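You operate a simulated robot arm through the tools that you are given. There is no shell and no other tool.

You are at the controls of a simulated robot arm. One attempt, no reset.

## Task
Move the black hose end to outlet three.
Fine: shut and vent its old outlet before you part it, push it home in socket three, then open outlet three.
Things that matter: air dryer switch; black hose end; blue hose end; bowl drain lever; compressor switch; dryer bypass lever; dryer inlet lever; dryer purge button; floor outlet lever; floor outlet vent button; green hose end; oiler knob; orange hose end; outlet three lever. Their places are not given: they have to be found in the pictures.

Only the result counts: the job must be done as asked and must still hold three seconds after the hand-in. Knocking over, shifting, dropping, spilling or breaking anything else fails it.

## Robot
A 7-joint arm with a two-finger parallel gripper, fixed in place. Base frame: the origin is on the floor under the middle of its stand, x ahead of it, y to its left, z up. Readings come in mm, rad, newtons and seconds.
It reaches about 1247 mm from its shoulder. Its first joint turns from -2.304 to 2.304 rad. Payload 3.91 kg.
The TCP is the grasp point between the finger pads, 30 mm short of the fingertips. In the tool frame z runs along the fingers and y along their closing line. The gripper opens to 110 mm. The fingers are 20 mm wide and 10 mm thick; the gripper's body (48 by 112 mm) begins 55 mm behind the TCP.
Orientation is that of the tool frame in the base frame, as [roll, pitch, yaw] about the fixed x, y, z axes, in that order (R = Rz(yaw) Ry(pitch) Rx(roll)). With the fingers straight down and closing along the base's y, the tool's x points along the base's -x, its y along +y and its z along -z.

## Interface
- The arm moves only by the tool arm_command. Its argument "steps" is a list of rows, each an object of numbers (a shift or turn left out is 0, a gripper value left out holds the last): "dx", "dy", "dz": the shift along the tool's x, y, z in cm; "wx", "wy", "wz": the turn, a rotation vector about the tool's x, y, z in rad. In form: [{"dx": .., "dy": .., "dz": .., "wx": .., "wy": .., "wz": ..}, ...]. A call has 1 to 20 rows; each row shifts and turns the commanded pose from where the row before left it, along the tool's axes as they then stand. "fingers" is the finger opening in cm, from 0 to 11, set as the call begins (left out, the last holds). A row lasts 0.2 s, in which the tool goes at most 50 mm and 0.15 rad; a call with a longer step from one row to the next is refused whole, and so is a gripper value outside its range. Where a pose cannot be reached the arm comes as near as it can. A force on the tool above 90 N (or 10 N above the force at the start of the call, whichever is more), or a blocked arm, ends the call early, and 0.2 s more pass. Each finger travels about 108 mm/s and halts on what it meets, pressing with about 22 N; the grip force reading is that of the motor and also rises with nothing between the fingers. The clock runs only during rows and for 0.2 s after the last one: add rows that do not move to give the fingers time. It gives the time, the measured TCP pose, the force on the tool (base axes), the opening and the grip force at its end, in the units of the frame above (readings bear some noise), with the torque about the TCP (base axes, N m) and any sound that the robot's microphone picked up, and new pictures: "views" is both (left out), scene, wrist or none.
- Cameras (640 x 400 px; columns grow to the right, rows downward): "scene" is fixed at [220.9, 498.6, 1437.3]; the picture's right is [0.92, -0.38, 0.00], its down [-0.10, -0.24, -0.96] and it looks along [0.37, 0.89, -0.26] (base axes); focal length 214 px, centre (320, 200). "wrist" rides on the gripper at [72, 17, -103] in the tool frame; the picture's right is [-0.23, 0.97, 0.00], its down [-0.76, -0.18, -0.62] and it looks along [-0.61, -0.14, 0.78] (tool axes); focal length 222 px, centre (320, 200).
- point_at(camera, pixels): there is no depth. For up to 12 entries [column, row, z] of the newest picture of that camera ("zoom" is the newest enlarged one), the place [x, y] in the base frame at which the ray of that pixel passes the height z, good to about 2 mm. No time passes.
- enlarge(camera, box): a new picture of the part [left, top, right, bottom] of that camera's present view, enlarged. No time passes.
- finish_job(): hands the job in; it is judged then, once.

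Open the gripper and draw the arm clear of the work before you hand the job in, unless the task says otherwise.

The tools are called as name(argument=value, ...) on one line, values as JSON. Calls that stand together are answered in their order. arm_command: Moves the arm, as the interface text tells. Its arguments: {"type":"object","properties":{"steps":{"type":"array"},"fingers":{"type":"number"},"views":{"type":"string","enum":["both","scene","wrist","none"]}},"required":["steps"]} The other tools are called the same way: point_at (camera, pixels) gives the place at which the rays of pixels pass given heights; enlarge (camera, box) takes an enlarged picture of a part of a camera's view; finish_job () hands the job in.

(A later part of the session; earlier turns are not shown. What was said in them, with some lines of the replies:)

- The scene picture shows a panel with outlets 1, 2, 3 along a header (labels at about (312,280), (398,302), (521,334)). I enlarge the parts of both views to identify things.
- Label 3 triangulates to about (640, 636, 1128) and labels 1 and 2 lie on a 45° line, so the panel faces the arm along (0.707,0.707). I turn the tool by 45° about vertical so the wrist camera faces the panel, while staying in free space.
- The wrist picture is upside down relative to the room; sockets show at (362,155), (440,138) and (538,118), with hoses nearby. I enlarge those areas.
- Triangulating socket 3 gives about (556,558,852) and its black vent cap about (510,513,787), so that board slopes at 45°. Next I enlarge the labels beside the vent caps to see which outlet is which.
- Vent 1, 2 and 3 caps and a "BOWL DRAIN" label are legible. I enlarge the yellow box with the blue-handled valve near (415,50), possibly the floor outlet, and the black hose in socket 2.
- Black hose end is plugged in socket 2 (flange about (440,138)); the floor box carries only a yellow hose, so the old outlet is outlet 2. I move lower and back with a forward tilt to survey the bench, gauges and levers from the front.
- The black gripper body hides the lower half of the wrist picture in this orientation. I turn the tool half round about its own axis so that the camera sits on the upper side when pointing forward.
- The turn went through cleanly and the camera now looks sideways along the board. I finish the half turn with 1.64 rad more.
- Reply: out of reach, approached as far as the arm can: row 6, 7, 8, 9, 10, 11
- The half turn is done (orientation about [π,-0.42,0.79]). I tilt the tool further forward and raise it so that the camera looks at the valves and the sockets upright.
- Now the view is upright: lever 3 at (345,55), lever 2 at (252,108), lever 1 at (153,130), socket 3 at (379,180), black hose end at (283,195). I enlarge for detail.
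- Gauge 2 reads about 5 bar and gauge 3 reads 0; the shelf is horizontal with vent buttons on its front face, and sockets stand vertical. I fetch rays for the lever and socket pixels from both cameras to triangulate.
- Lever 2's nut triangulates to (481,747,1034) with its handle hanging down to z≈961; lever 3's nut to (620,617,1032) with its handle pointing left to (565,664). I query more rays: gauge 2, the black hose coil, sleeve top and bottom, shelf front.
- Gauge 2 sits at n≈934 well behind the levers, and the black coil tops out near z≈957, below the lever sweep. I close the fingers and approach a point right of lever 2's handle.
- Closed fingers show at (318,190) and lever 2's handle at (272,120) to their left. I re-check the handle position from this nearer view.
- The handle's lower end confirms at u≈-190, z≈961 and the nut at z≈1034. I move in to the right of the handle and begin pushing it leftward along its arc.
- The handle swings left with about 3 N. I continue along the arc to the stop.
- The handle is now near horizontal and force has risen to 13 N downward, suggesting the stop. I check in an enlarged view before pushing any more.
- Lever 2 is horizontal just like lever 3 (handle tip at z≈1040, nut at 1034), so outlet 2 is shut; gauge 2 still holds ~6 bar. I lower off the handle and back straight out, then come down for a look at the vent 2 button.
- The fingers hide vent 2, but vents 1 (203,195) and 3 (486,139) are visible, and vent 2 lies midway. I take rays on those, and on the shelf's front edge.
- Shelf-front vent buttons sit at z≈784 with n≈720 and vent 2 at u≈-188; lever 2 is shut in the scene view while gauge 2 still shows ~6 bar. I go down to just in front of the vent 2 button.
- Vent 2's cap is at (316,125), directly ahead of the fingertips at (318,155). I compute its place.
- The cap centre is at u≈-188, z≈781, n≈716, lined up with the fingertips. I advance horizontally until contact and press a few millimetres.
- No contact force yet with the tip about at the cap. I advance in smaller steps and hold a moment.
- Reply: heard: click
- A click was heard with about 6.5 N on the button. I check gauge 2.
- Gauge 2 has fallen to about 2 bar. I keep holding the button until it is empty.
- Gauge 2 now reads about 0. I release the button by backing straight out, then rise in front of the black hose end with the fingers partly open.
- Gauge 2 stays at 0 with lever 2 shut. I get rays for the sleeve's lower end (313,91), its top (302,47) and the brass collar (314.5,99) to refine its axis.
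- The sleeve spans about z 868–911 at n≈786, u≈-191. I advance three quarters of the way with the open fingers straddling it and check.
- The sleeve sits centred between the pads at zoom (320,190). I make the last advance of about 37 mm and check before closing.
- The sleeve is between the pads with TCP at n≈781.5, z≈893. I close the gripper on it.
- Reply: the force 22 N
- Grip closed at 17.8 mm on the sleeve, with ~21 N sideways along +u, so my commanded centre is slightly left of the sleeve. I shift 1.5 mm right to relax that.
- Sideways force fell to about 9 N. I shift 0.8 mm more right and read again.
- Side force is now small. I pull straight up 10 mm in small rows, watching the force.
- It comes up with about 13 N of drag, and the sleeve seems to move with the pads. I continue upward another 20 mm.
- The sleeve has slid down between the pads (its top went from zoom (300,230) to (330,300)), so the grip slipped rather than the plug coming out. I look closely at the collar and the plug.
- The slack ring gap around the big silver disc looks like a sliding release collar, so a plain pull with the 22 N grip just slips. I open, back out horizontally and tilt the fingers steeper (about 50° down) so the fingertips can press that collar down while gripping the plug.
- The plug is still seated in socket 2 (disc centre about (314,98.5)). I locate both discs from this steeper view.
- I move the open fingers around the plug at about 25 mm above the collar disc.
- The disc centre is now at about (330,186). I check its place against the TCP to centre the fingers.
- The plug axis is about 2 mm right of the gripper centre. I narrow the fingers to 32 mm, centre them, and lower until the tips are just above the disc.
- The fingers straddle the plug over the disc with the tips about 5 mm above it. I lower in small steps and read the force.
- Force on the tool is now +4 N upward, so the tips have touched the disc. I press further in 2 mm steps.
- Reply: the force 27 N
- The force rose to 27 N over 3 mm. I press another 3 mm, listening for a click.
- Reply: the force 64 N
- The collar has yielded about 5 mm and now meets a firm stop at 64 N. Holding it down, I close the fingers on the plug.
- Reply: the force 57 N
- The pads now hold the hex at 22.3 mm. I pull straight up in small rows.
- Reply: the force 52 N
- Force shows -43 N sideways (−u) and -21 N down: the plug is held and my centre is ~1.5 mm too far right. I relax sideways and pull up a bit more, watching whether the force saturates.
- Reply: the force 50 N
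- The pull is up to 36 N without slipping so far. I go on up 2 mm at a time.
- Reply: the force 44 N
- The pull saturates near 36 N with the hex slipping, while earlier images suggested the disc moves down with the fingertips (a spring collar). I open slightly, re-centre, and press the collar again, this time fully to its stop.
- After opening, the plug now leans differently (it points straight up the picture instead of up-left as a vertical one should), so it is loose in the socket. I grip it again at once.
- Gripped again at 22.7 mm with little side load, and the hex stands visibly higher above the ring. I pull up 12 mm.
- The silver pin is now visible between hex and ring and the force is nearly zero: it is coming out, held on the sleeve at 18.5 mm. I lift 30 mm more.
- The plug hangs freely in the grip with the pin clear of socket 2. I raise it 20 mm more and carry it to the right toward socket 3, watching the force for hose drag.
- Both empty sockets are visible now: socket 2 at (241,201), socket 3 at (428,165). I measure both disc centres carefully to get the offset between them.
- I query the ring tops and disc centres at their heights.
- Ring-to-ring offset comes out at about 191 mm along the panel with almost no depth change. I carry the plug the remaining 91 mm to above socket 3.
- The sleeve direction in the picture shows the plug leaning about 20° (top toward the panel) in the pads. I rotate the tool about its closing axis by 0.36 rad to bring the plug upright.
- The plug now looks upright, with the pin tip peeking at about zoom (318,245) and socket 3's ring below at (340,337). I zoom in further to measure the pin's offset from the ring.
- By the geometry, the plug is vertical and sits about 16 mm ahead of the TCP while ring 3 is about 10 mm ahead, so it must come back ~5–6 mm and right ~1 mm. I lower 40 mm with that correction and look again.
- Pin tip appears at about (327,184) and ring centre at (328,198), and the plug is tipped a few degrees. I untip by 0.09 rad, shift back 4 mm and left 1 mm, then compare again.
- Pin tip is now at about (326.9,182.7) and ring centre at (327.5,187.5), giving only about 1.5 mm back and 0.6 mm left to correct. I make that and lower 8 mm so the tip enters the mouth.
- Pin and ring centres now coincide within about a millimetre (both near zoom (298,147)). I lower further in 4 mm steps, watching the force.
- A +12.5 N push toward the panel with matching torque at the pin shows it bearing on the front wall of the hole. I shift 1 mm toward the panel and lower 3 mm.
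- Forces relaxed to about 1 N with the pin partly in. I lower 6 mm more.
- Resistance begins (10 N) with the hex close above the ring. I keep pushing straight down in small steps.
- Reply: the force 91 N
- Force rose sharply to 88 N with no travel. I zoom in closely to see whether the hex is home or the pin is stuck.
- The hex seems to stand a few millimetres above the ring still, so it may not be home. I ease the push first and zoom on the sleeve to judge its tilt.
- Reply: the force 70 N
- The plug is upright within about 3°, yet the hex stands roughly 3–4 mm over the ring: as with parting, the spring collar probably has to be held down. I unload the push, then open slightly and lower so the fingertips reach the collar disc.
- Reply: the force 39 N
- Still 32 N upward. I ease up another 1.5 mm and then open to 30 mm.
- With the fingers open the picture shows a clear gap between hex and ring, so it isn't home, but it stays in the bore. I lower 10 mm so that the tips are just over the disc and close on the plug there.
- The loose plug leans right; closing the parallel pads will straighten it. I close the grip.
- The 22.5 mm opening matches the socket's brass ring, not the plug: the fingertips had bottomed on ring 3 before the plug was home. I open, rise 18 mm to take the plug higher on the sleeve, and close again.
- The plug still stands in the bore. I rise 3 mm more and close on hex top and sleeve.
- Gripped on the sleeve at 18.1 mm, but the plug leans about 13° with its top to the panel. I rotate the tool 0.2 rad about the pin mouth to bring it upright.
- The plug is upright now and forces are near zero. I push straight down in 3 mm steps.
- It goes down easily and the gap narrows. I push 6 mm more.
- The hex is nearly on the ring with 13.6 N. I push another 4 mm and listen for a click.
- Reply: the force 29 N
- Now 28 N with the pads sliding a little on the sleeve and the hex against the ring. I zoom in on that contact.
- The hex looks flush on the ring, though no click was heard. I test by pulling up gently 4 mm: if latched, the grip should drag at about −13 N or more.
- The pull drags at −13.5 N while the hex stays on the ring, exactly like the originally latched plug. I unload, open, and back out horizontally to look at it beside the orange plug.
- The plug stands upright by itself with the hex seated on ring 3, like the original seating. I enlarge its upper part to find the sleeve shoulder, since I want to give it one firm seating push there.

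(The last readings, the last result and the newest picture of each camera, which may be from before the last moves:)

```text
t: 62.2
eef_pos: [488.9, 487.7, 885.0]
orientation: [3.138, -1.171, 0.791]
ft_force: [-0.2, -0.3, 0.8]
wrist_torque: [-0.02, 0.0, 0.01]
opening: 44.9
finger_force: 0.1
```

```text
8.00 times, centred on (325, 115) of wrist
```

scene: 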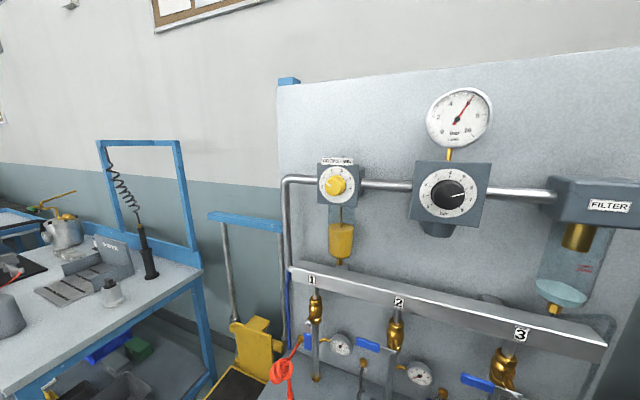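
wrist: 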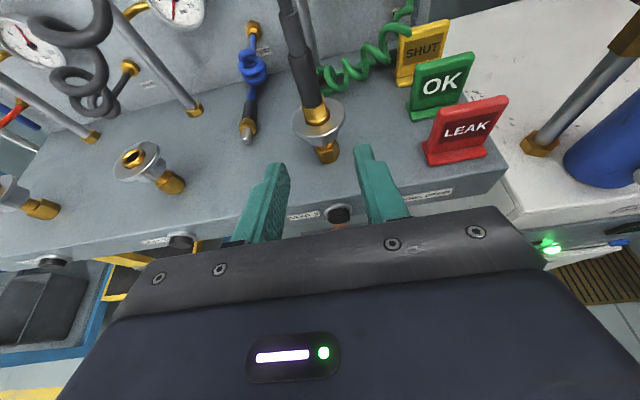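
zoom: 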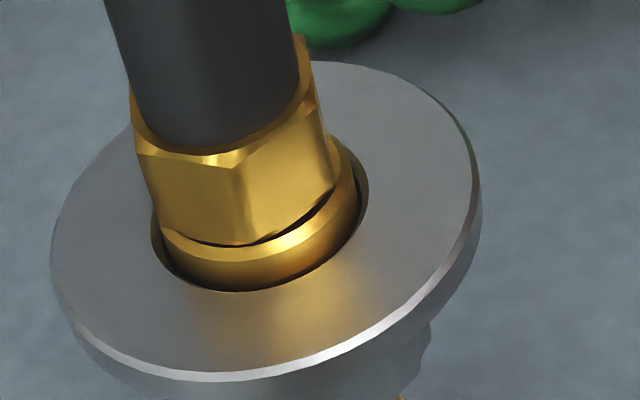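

There is only a hairline between hex and ring. I take the fingers above the sleeve's shoulder (z≈909) around the thinner strain relief, so as to press it down positively.

arm_command(steps=[{"dx": 2.35, "dz": -0.99}, {"dx": 2.35, "dz": -0.99}, {"dx": 0.96, "dz": 2.27}, {"dx": 0.96, "dz": 2.27}, {"dx": 0.96, "dz": 2.27}, {}], views="wrist")

enlarge(camera="wrist", box=[260, 110, 380, 230])

```text
t: 63.6
eef_pos: [540.4, 544.0, 936.6]
orientation: [3.14, -1.169, 0.793]
ft_force: [0.1, 0.4, -0.7]
wrist_torque: [0.02, 0.0, 0.01]
opening: 44.9
finger_force: 0.0
```

wrist: 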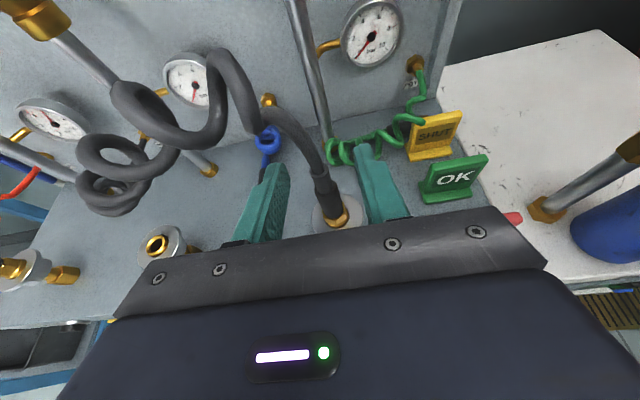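

```text
3.33 times, centred on (320, 170) of wrist
```

zoom: 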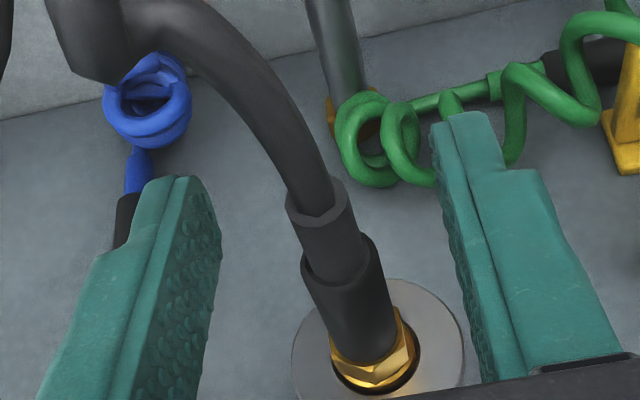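

The fingers straddle the strain relief a little above the sleeve shoulder. I lower 4 mm and close on it.

arm_command(fingers=0, steps=[{"dx": -0.368, "dz": 0.156}, {}, {}, {}], views="wrist")

enlarge(camera="wrist", box=[260, 110, 380, 230])

```text
t: 64.6
eef_pos: [542.8, 543.3, 933.7]
orientation: [3.141, -1.171, 0.791]
ft_force: [1.8, 1.1, 15.9]
wrist_torque: [0.33, -0.18, 0.0]
opening: 10.9
finger_force: 22.1
```

wrist: 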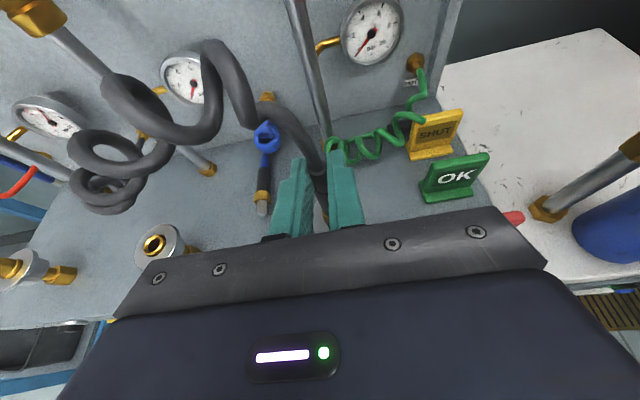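

```text
3.33 times, centred on (320, 170) of wrist
```

zoom: 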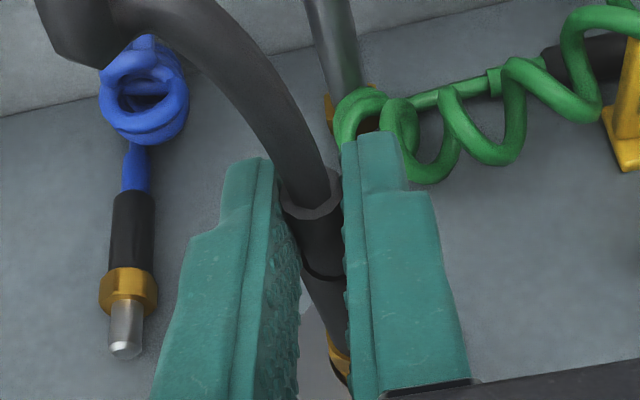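

Closed to 10.9 mm on the strain relief, already with 16 N upward. I press straight down in 2 mm steps.

arm_command(steps=[{"dx": -0.184, "dz": 0.078}, {"dx": -0.184, "dz": 0.078}, {}], views="wrist")

```text
t: 65.4
eef_pos: [542.9, 542.4, 933.1]
orientation: [3.141, -1.176, 0.792]
ft_force: [6.4, 1.8, 59.7]
wrist_torque: [1.1, -1.02, -0.01]
opening: 11.1
finger_force: 22.0
```

wrist: 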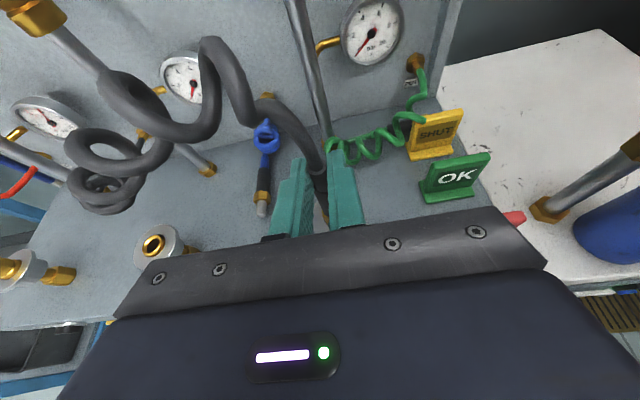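

60 N gives no further travel, so the plug is hard home. I unload, open and back out horizontally.

arm_command(steps=[{"dx": 0.184, "dz": -0.078}, {"dx": 0.184, "dz": -0.078}, {"dx": 0.092, "dz": -0.039}], views="none")

arm_command(fingers=4.5, steps=[{}, {}, {"dx": -0.58, "dz": -1.38}, {"dx": -0.97, "dz": -2.3}, {"dx": -0.97, "dz": -2.3}, {"dx": -0.97, "dz": -2.3}], views="both")

enlarge(camera="wrist", box=[280, 70, 380, 190])

```text
t: 66.2
eef_pos: [542.2, 541.9, 933.3]
orientation: [3.14, -1.168, 0.792]
ft_force: [12.3, 27.3, 22.4]
wrist_torque: [1.17, -0.72, 0.06]
opening: 11.4
finger_force: 22.2
```

```text
t: 67.6
eef_pos: [478.3, 477.4, 934.5]
orientation: [3.14, -1.171, 0.791]
ft_force: [-0.2, 0.3, 0.4]
wrist_torque: [-0.04, -0.01, 0.01]
opening: 45.0
finger_force: 0.1
```

scene: 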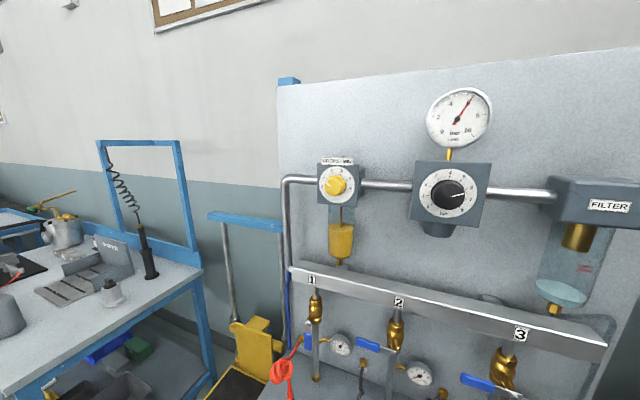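
wrist: 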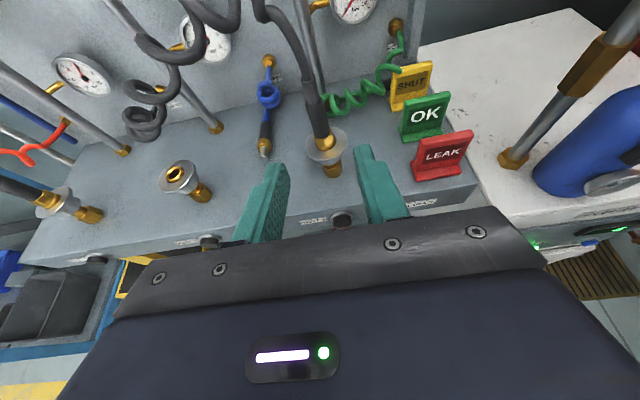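

```text
3.33 times, centred on (330, 130) of wrist
```

zoom: 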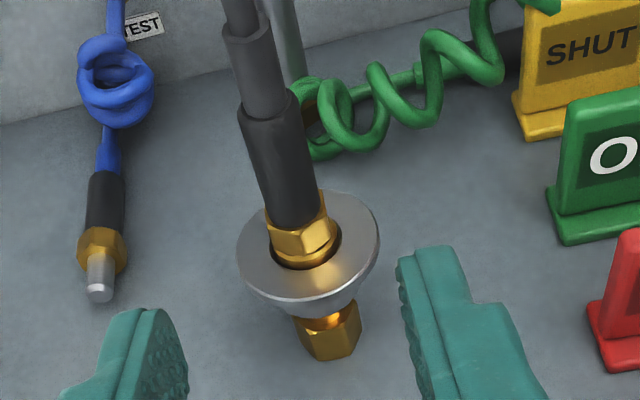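

Plug 3 is seated and upright. I compare closely with the orange plug in socket 1 at (65,200) and black plug at (325,150).

enlarge(camera="wrist", box=[20, 170, 120, 240])

enlarge(camera="wrist", box=[290, 120, 360, 180])

enlarge(camera="scene", box=[400, 320, 560, 400])

```text
5.71 times, centred on (70, 205) of wrist
```

zoom: 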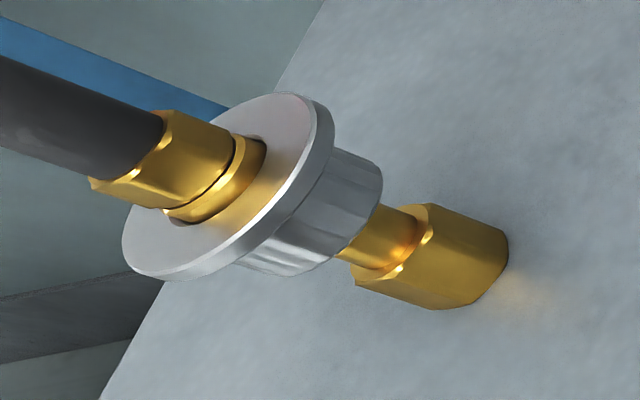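

```text
6.67 times, centred on (325, 150) of wrist
```

zoom: 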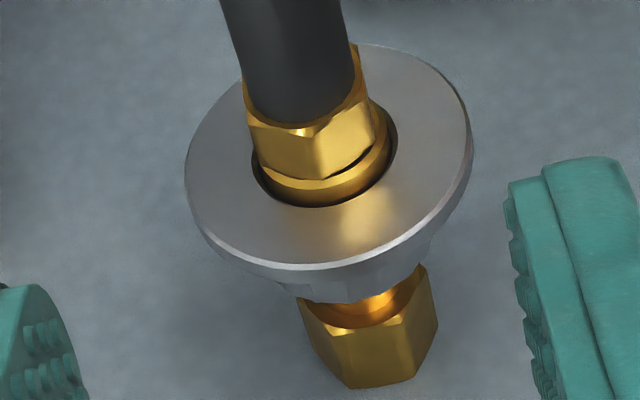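

```text
4.00 times, centred on (480, 360) of scene
```

zoom: 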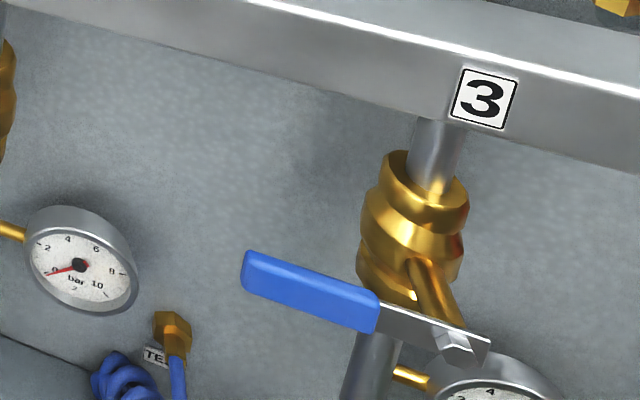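

The orange plug shows the same hairline between hex and ring, so the black plug is equally home; lever 3 still points left (shut). I close the fingers and rise to look at lever 3 and the hose around it.

arm_command(fingers=0, steps=[{"dx": 4.6, "dz": -1.9}, {"dx": 4.3, "dz": 0.5, "dy": -1.2}, {"dx": 4.0, "dz": 2.0, "dy": -1.8}, {"dx": 4.0, "dz": 2.0, "dy": -1.9}, {}], views="both")

enlarge(camera="wrist", box=[220, 0, 460, 200])

```text
t: 68.8
eef_pos: [507.1, 576.4, 1082.2]
orientation: [3.139, -1.17, 0.793]
ft_force: [-0.5, -0.2, 1.4]
wrist_torque: [0.01, -0.01, 0.02]
opening: 0.0
finger_force: 21.8
```

scene: 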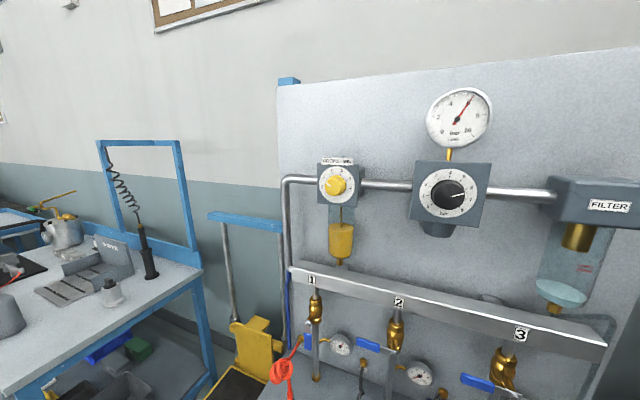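
wrist: 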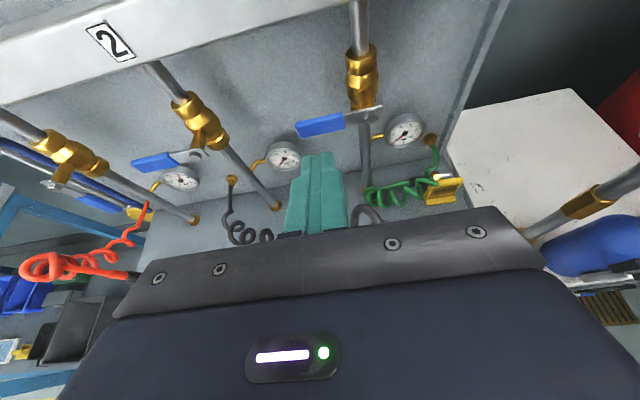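

```text
2.00 times, centred on (340, 100) of wrist
```

zoom: 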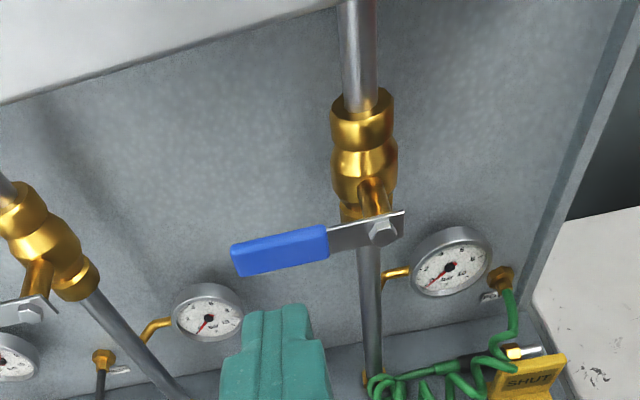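

Lever 3's handle confirms at z≈1033 from u≈-72 to its nut at u≈0; gauges 2 and 3 read 0. I bring the closed fingers just above the handle's middle.

arm_command(steps=[{"dx": 0.96, "dz": 4.225}, {"dx": 0.96, "dz": 4.225}, {}], views="both")

enlarge(camera="scene", box=[420, 310, 560, 400])

```text
t: 69.6
eef_pos: [567.8, 639.2, 1065.4]
orientation: [3.139, -1.169, 0.792]
ft_force: [0.0, 0.7, -0.2]
wrist_torque: [0.02, -0.02, -0.02]
opening: 0.1
finger_force: 21.8
```

scene: 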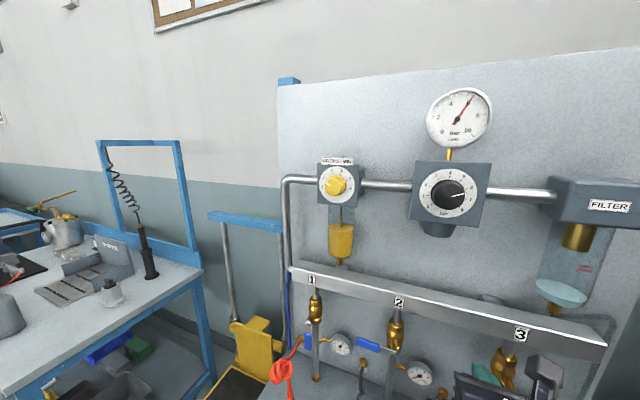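
wrist: 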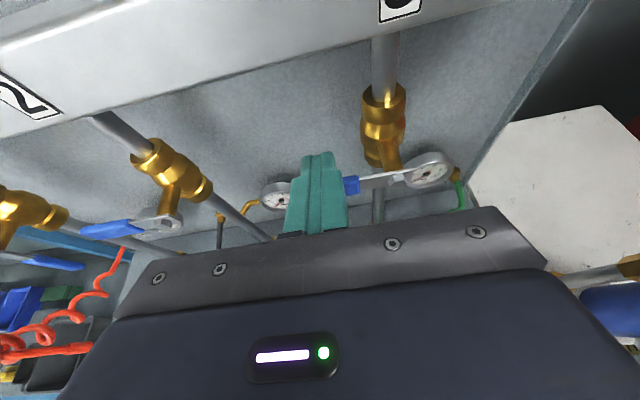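

```text
4.44 times, centred on (490, 355) of scene
```

zoom: 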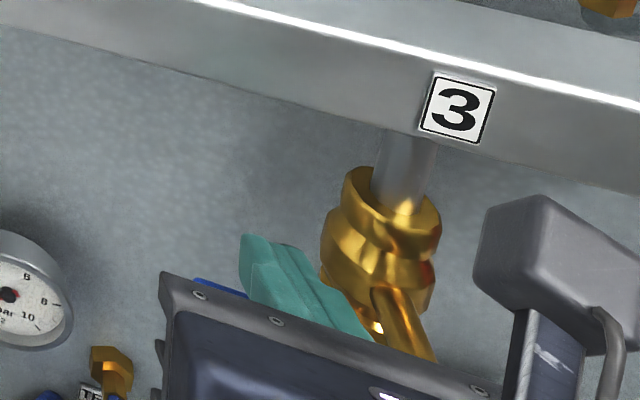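

The fingers sit over the middle of handle 3. I push it down along its arc to about 45°.

arm_command(steps=[{"dx": -0.645, "dz": 0.272, "dy": 0.1}, {"dx": -1.253, "dz": 0.529, "dy": -0.3}, {"dx": -1.299, "dz": 0.548, "dy": 0.02}, {"dx": -1.253, "dz": 0.529, "dy": 0.38}], views="both")

```text
t: 70.6
eef_pos: [568.9, 636.9, 1014.7]
orientation: [3.137, -1.17, 0.793]
ft_force: [-0.5, 0.4, -0.1]
wrist_torque: [0.0, -0.01, 0.02]
opening: 0.0
finger_force: 22.1
```

scene: 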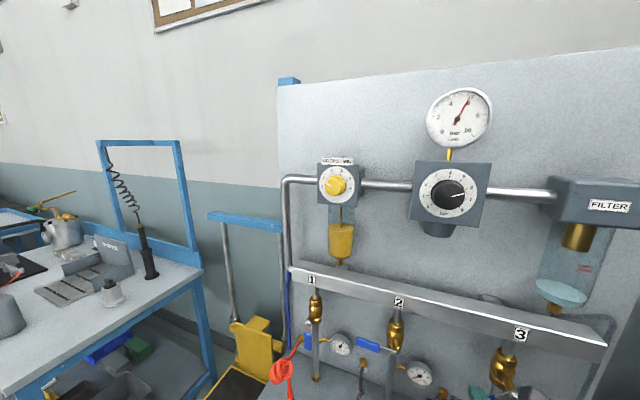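
wrist: 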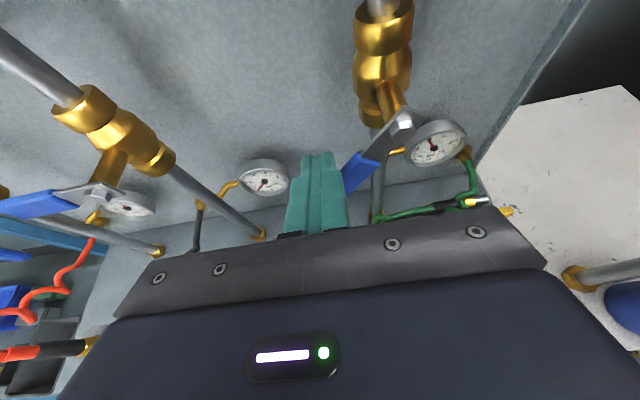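

Lever 3 has swung about half way down with negligible force. I continue the arc to the fully open stop.

arm_command(steps=[{"dx": -1.105, "dz": 0.467, "dy": 0.72}, {"dx": -0.903, "dz": 0.381, "dy": 1.01}, {"dx": -0.635, "dz": 0.268, "dy": 1.22}], views="both")

enlarge(camera="wrist", box=[240, 60, 500, 240])

```text
t: 71.4
eef_pos: [588.8, 615.8, 986.1]
orientation: [3.139, -1.171, 0.793]
ft_force: [-1.2, 4.5, 2.0]
wrist_torque: [0.04, -0.04, 0.04]
opening: 0.1
finger_force: 22.1
```

scene: 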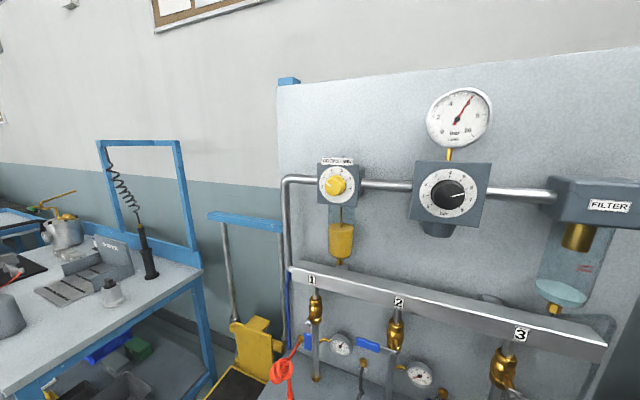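
wrist: 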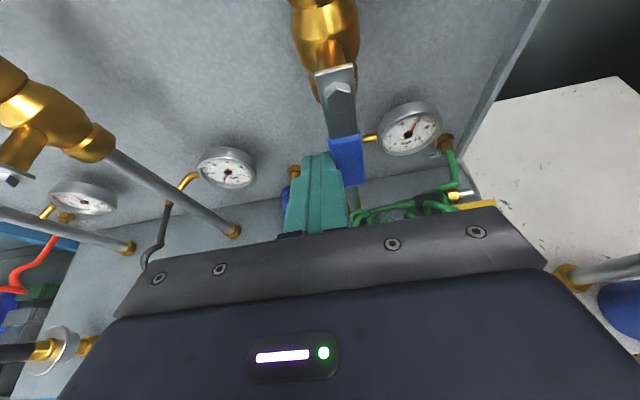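

```text
2.22 times, centred on (370, 150) of wrist
```

zoom: 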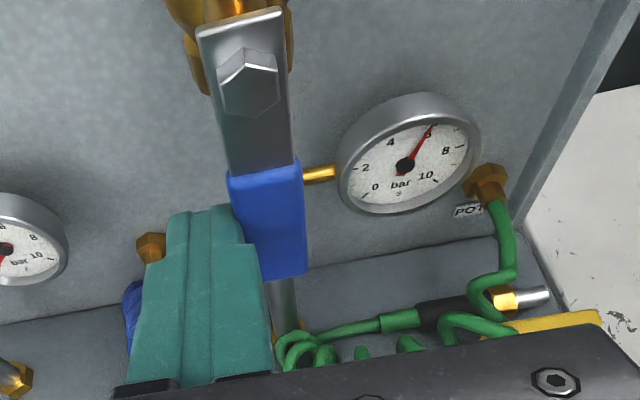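

Lever 3 now hangs down and gauge 3 reads about 6 bar. I nudge 5 mm further right to be sure it's against its stop.

arm_command(steps=[{"dx": -0.1, "dz": 0.05, "dy": 0.4}, {"dy": 0.2}], views="wrist")

enlarge(camera="wrist", box=[240, 0, 500, 240])

```text
t: 72.0
eef_pos: [590.6, 615.6, 986.3]
orientation: [3.141, -1.172, 0.798]
ft_force: [-24.1, 36.2, 2.9]
wrist_torque: [-0.05, -0.11, 0.81]
opening: 0.1
finger_force: 22.1
```

wrist: 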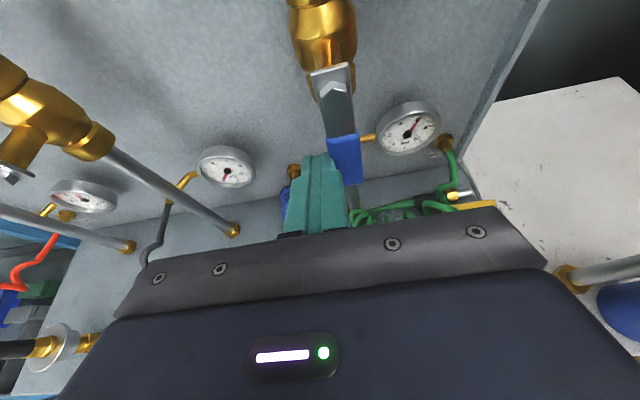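

```text
1.67 times, centred on (370, 120) of wrist
```

zoom: 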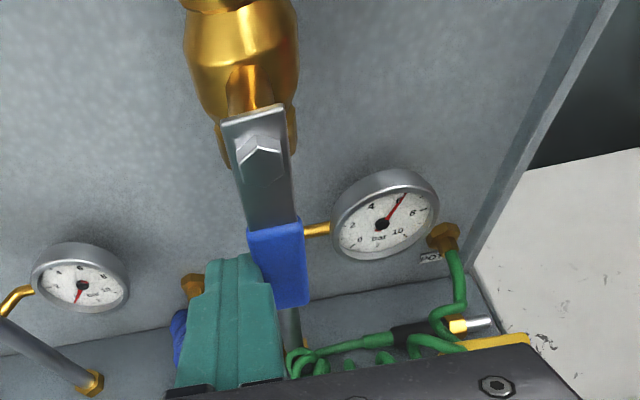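

The side force rose to 43 N, so the lever is on its open stop with gauge 3 at ~6 bar. I move off it to the left, then back out and up to a clear viewing pose.

arm_command(steps=[{"dy": -1.2}, {"dx": 0.3, "dz": -4.4}, {"dx": 0.3, "dz": -4.4}, {"dx": 0, "dz": -4.4}, {"dx": 0, "dz": -4.4}, {"dx": 0, "dz": -4.4}, {}], views="both")

enlarge(camera="scene", box=[330, 310, 560, 400])

enlarge(camera="wrist", box=[180, 60, 460, 230])

```text
t: 73.6
eef_pos: [441.8, 478.9, 1078.5]
orientation: [3.141, -1.169, 0.791]
ft_force: [0.2, -0.5, -0.4]
wrist_torque: [-0.01, 0.0, -0.02]
opening: 0.0
finger_force: 22.0
```

scene: 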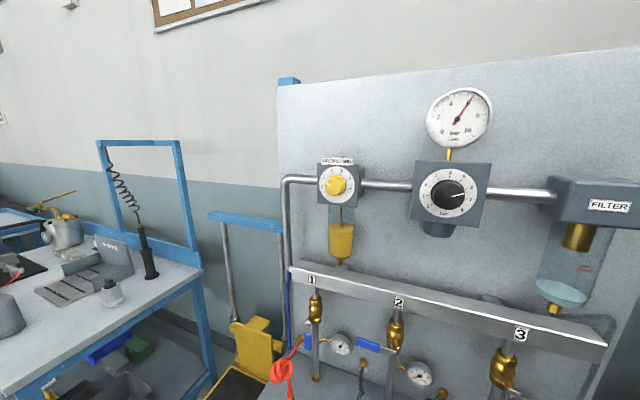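
wrist: 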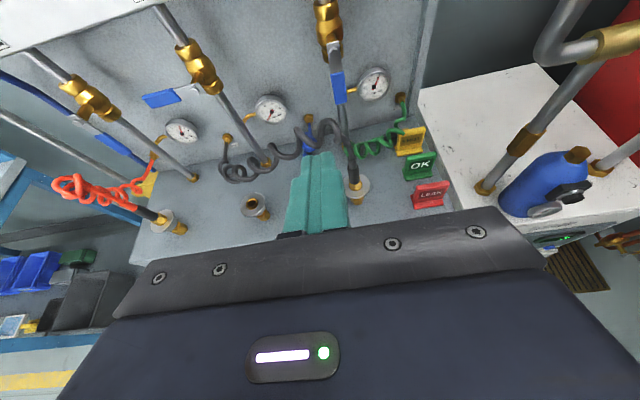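

```text
2.78 times, centred on (445, 355) of scene
```

zoom: 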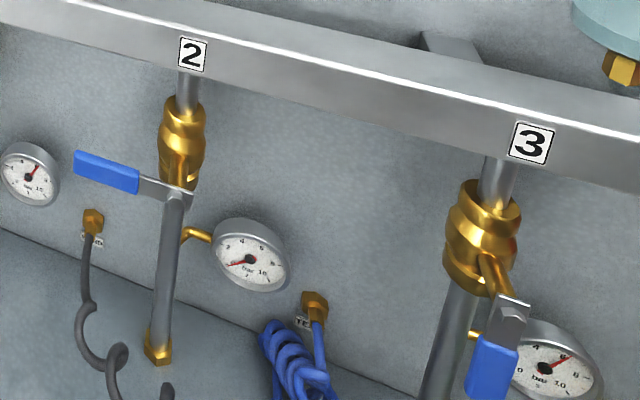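

```text
2.29 times, centred on (320, 145) of wrist
```

zoom: 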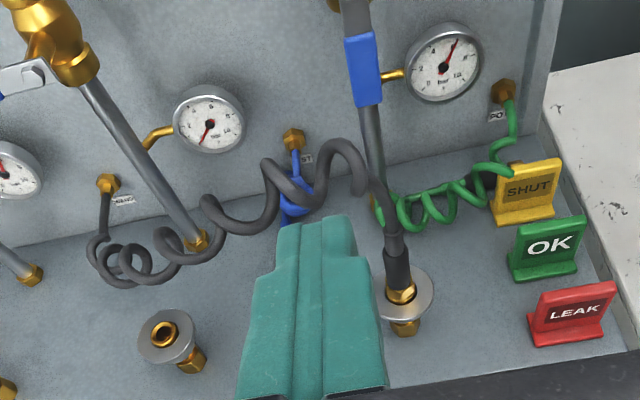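

Lever 2 is shut with gauge 2 at 0, lever 3 is open with gauge 3 at ~6 bar, and the black plug stands in socket 3. I open the gripper, draw back further and wait a moment to see that it holds.

arm_command(fingers=8, steps=[{"dx": 0.5, "dz": -3.0}, {"dx": 0.5, "dz": -3.0}, {}, {}, {}, {}, {}, {}, {}, {}, {}, {}, {}, {}, {}], views="both")

enlarge(camera="scene", box=[330, 310, 560, 400])

enlarge(camera="wrist", box=[180, 60, 460, 230])

```text
t: 76.8
eef_pos: [407.8, 443.0, 1110.8]
orientation: [3.139, -1.171, 0.792]
ft_force: [0.9, -1.2, -0.2]
wrist_torque: [-0.03, 0.01, -0.04]
opening: 80.0
finger_force: 0.1
```

scene: 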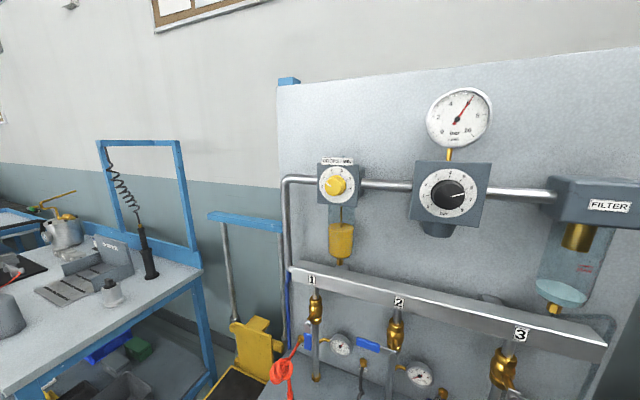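
wrist: 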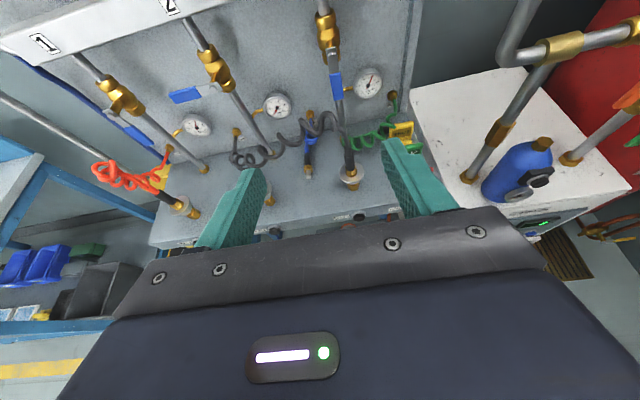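

```text
2.78 times, centred on (445, 355) of scene
```

zoom: 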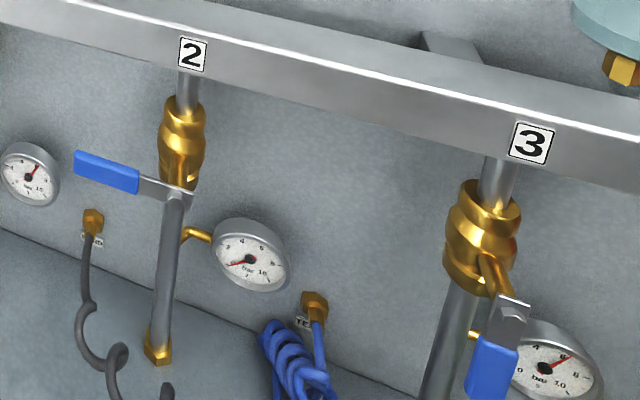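

```text
2.29 times, centred on (320, 145) of wrist
```

zoom: 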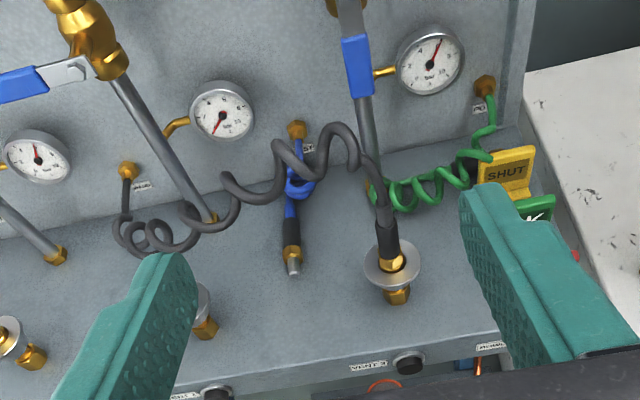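

After 3 s the state holds: lever 2 shut with gauge 2 at 0, lever 3 open with gauge 3 at about 6 bar, the black plug upright in socket 3, no leak sound, and the arm clear with the gripper open. I hand in the job.

finish_job()

```text
The job is handed in.
```

The black hose end is now in socket three, and outlet three is open and reading about 6 bar. I've handed the job in, but I have no verdict back yet.

- **Old outlet:** this was outlet two. I shut its lever and held its vent button until the gauge fell from about 6 bar to 0, then parted the hose. It stayed at 0 afterwards.
- **Parting:** a plain pull only slipped on the sleeve. The plug came free after I pressed the silver collar around the socket down with the fingertips.
- **Pushing home:** on the first try the fingertips bottomed on the socket ring before the plug was home, reaching 88 N, so I gripped higher on the sleeve. I heard no click. A gentle pull then dragged the same as when it sat in outlet two. A 60 N push moved it no further, and the seating looks the same as the orange plug in socket one.
- **Opening:** lever three is down against its stop.

I watched for about three seconds with the gripper open and the arm drawn back. Nothing moved, the gauges held, and the microphone picked up no leak. I saw nothing else shifted or knocked.
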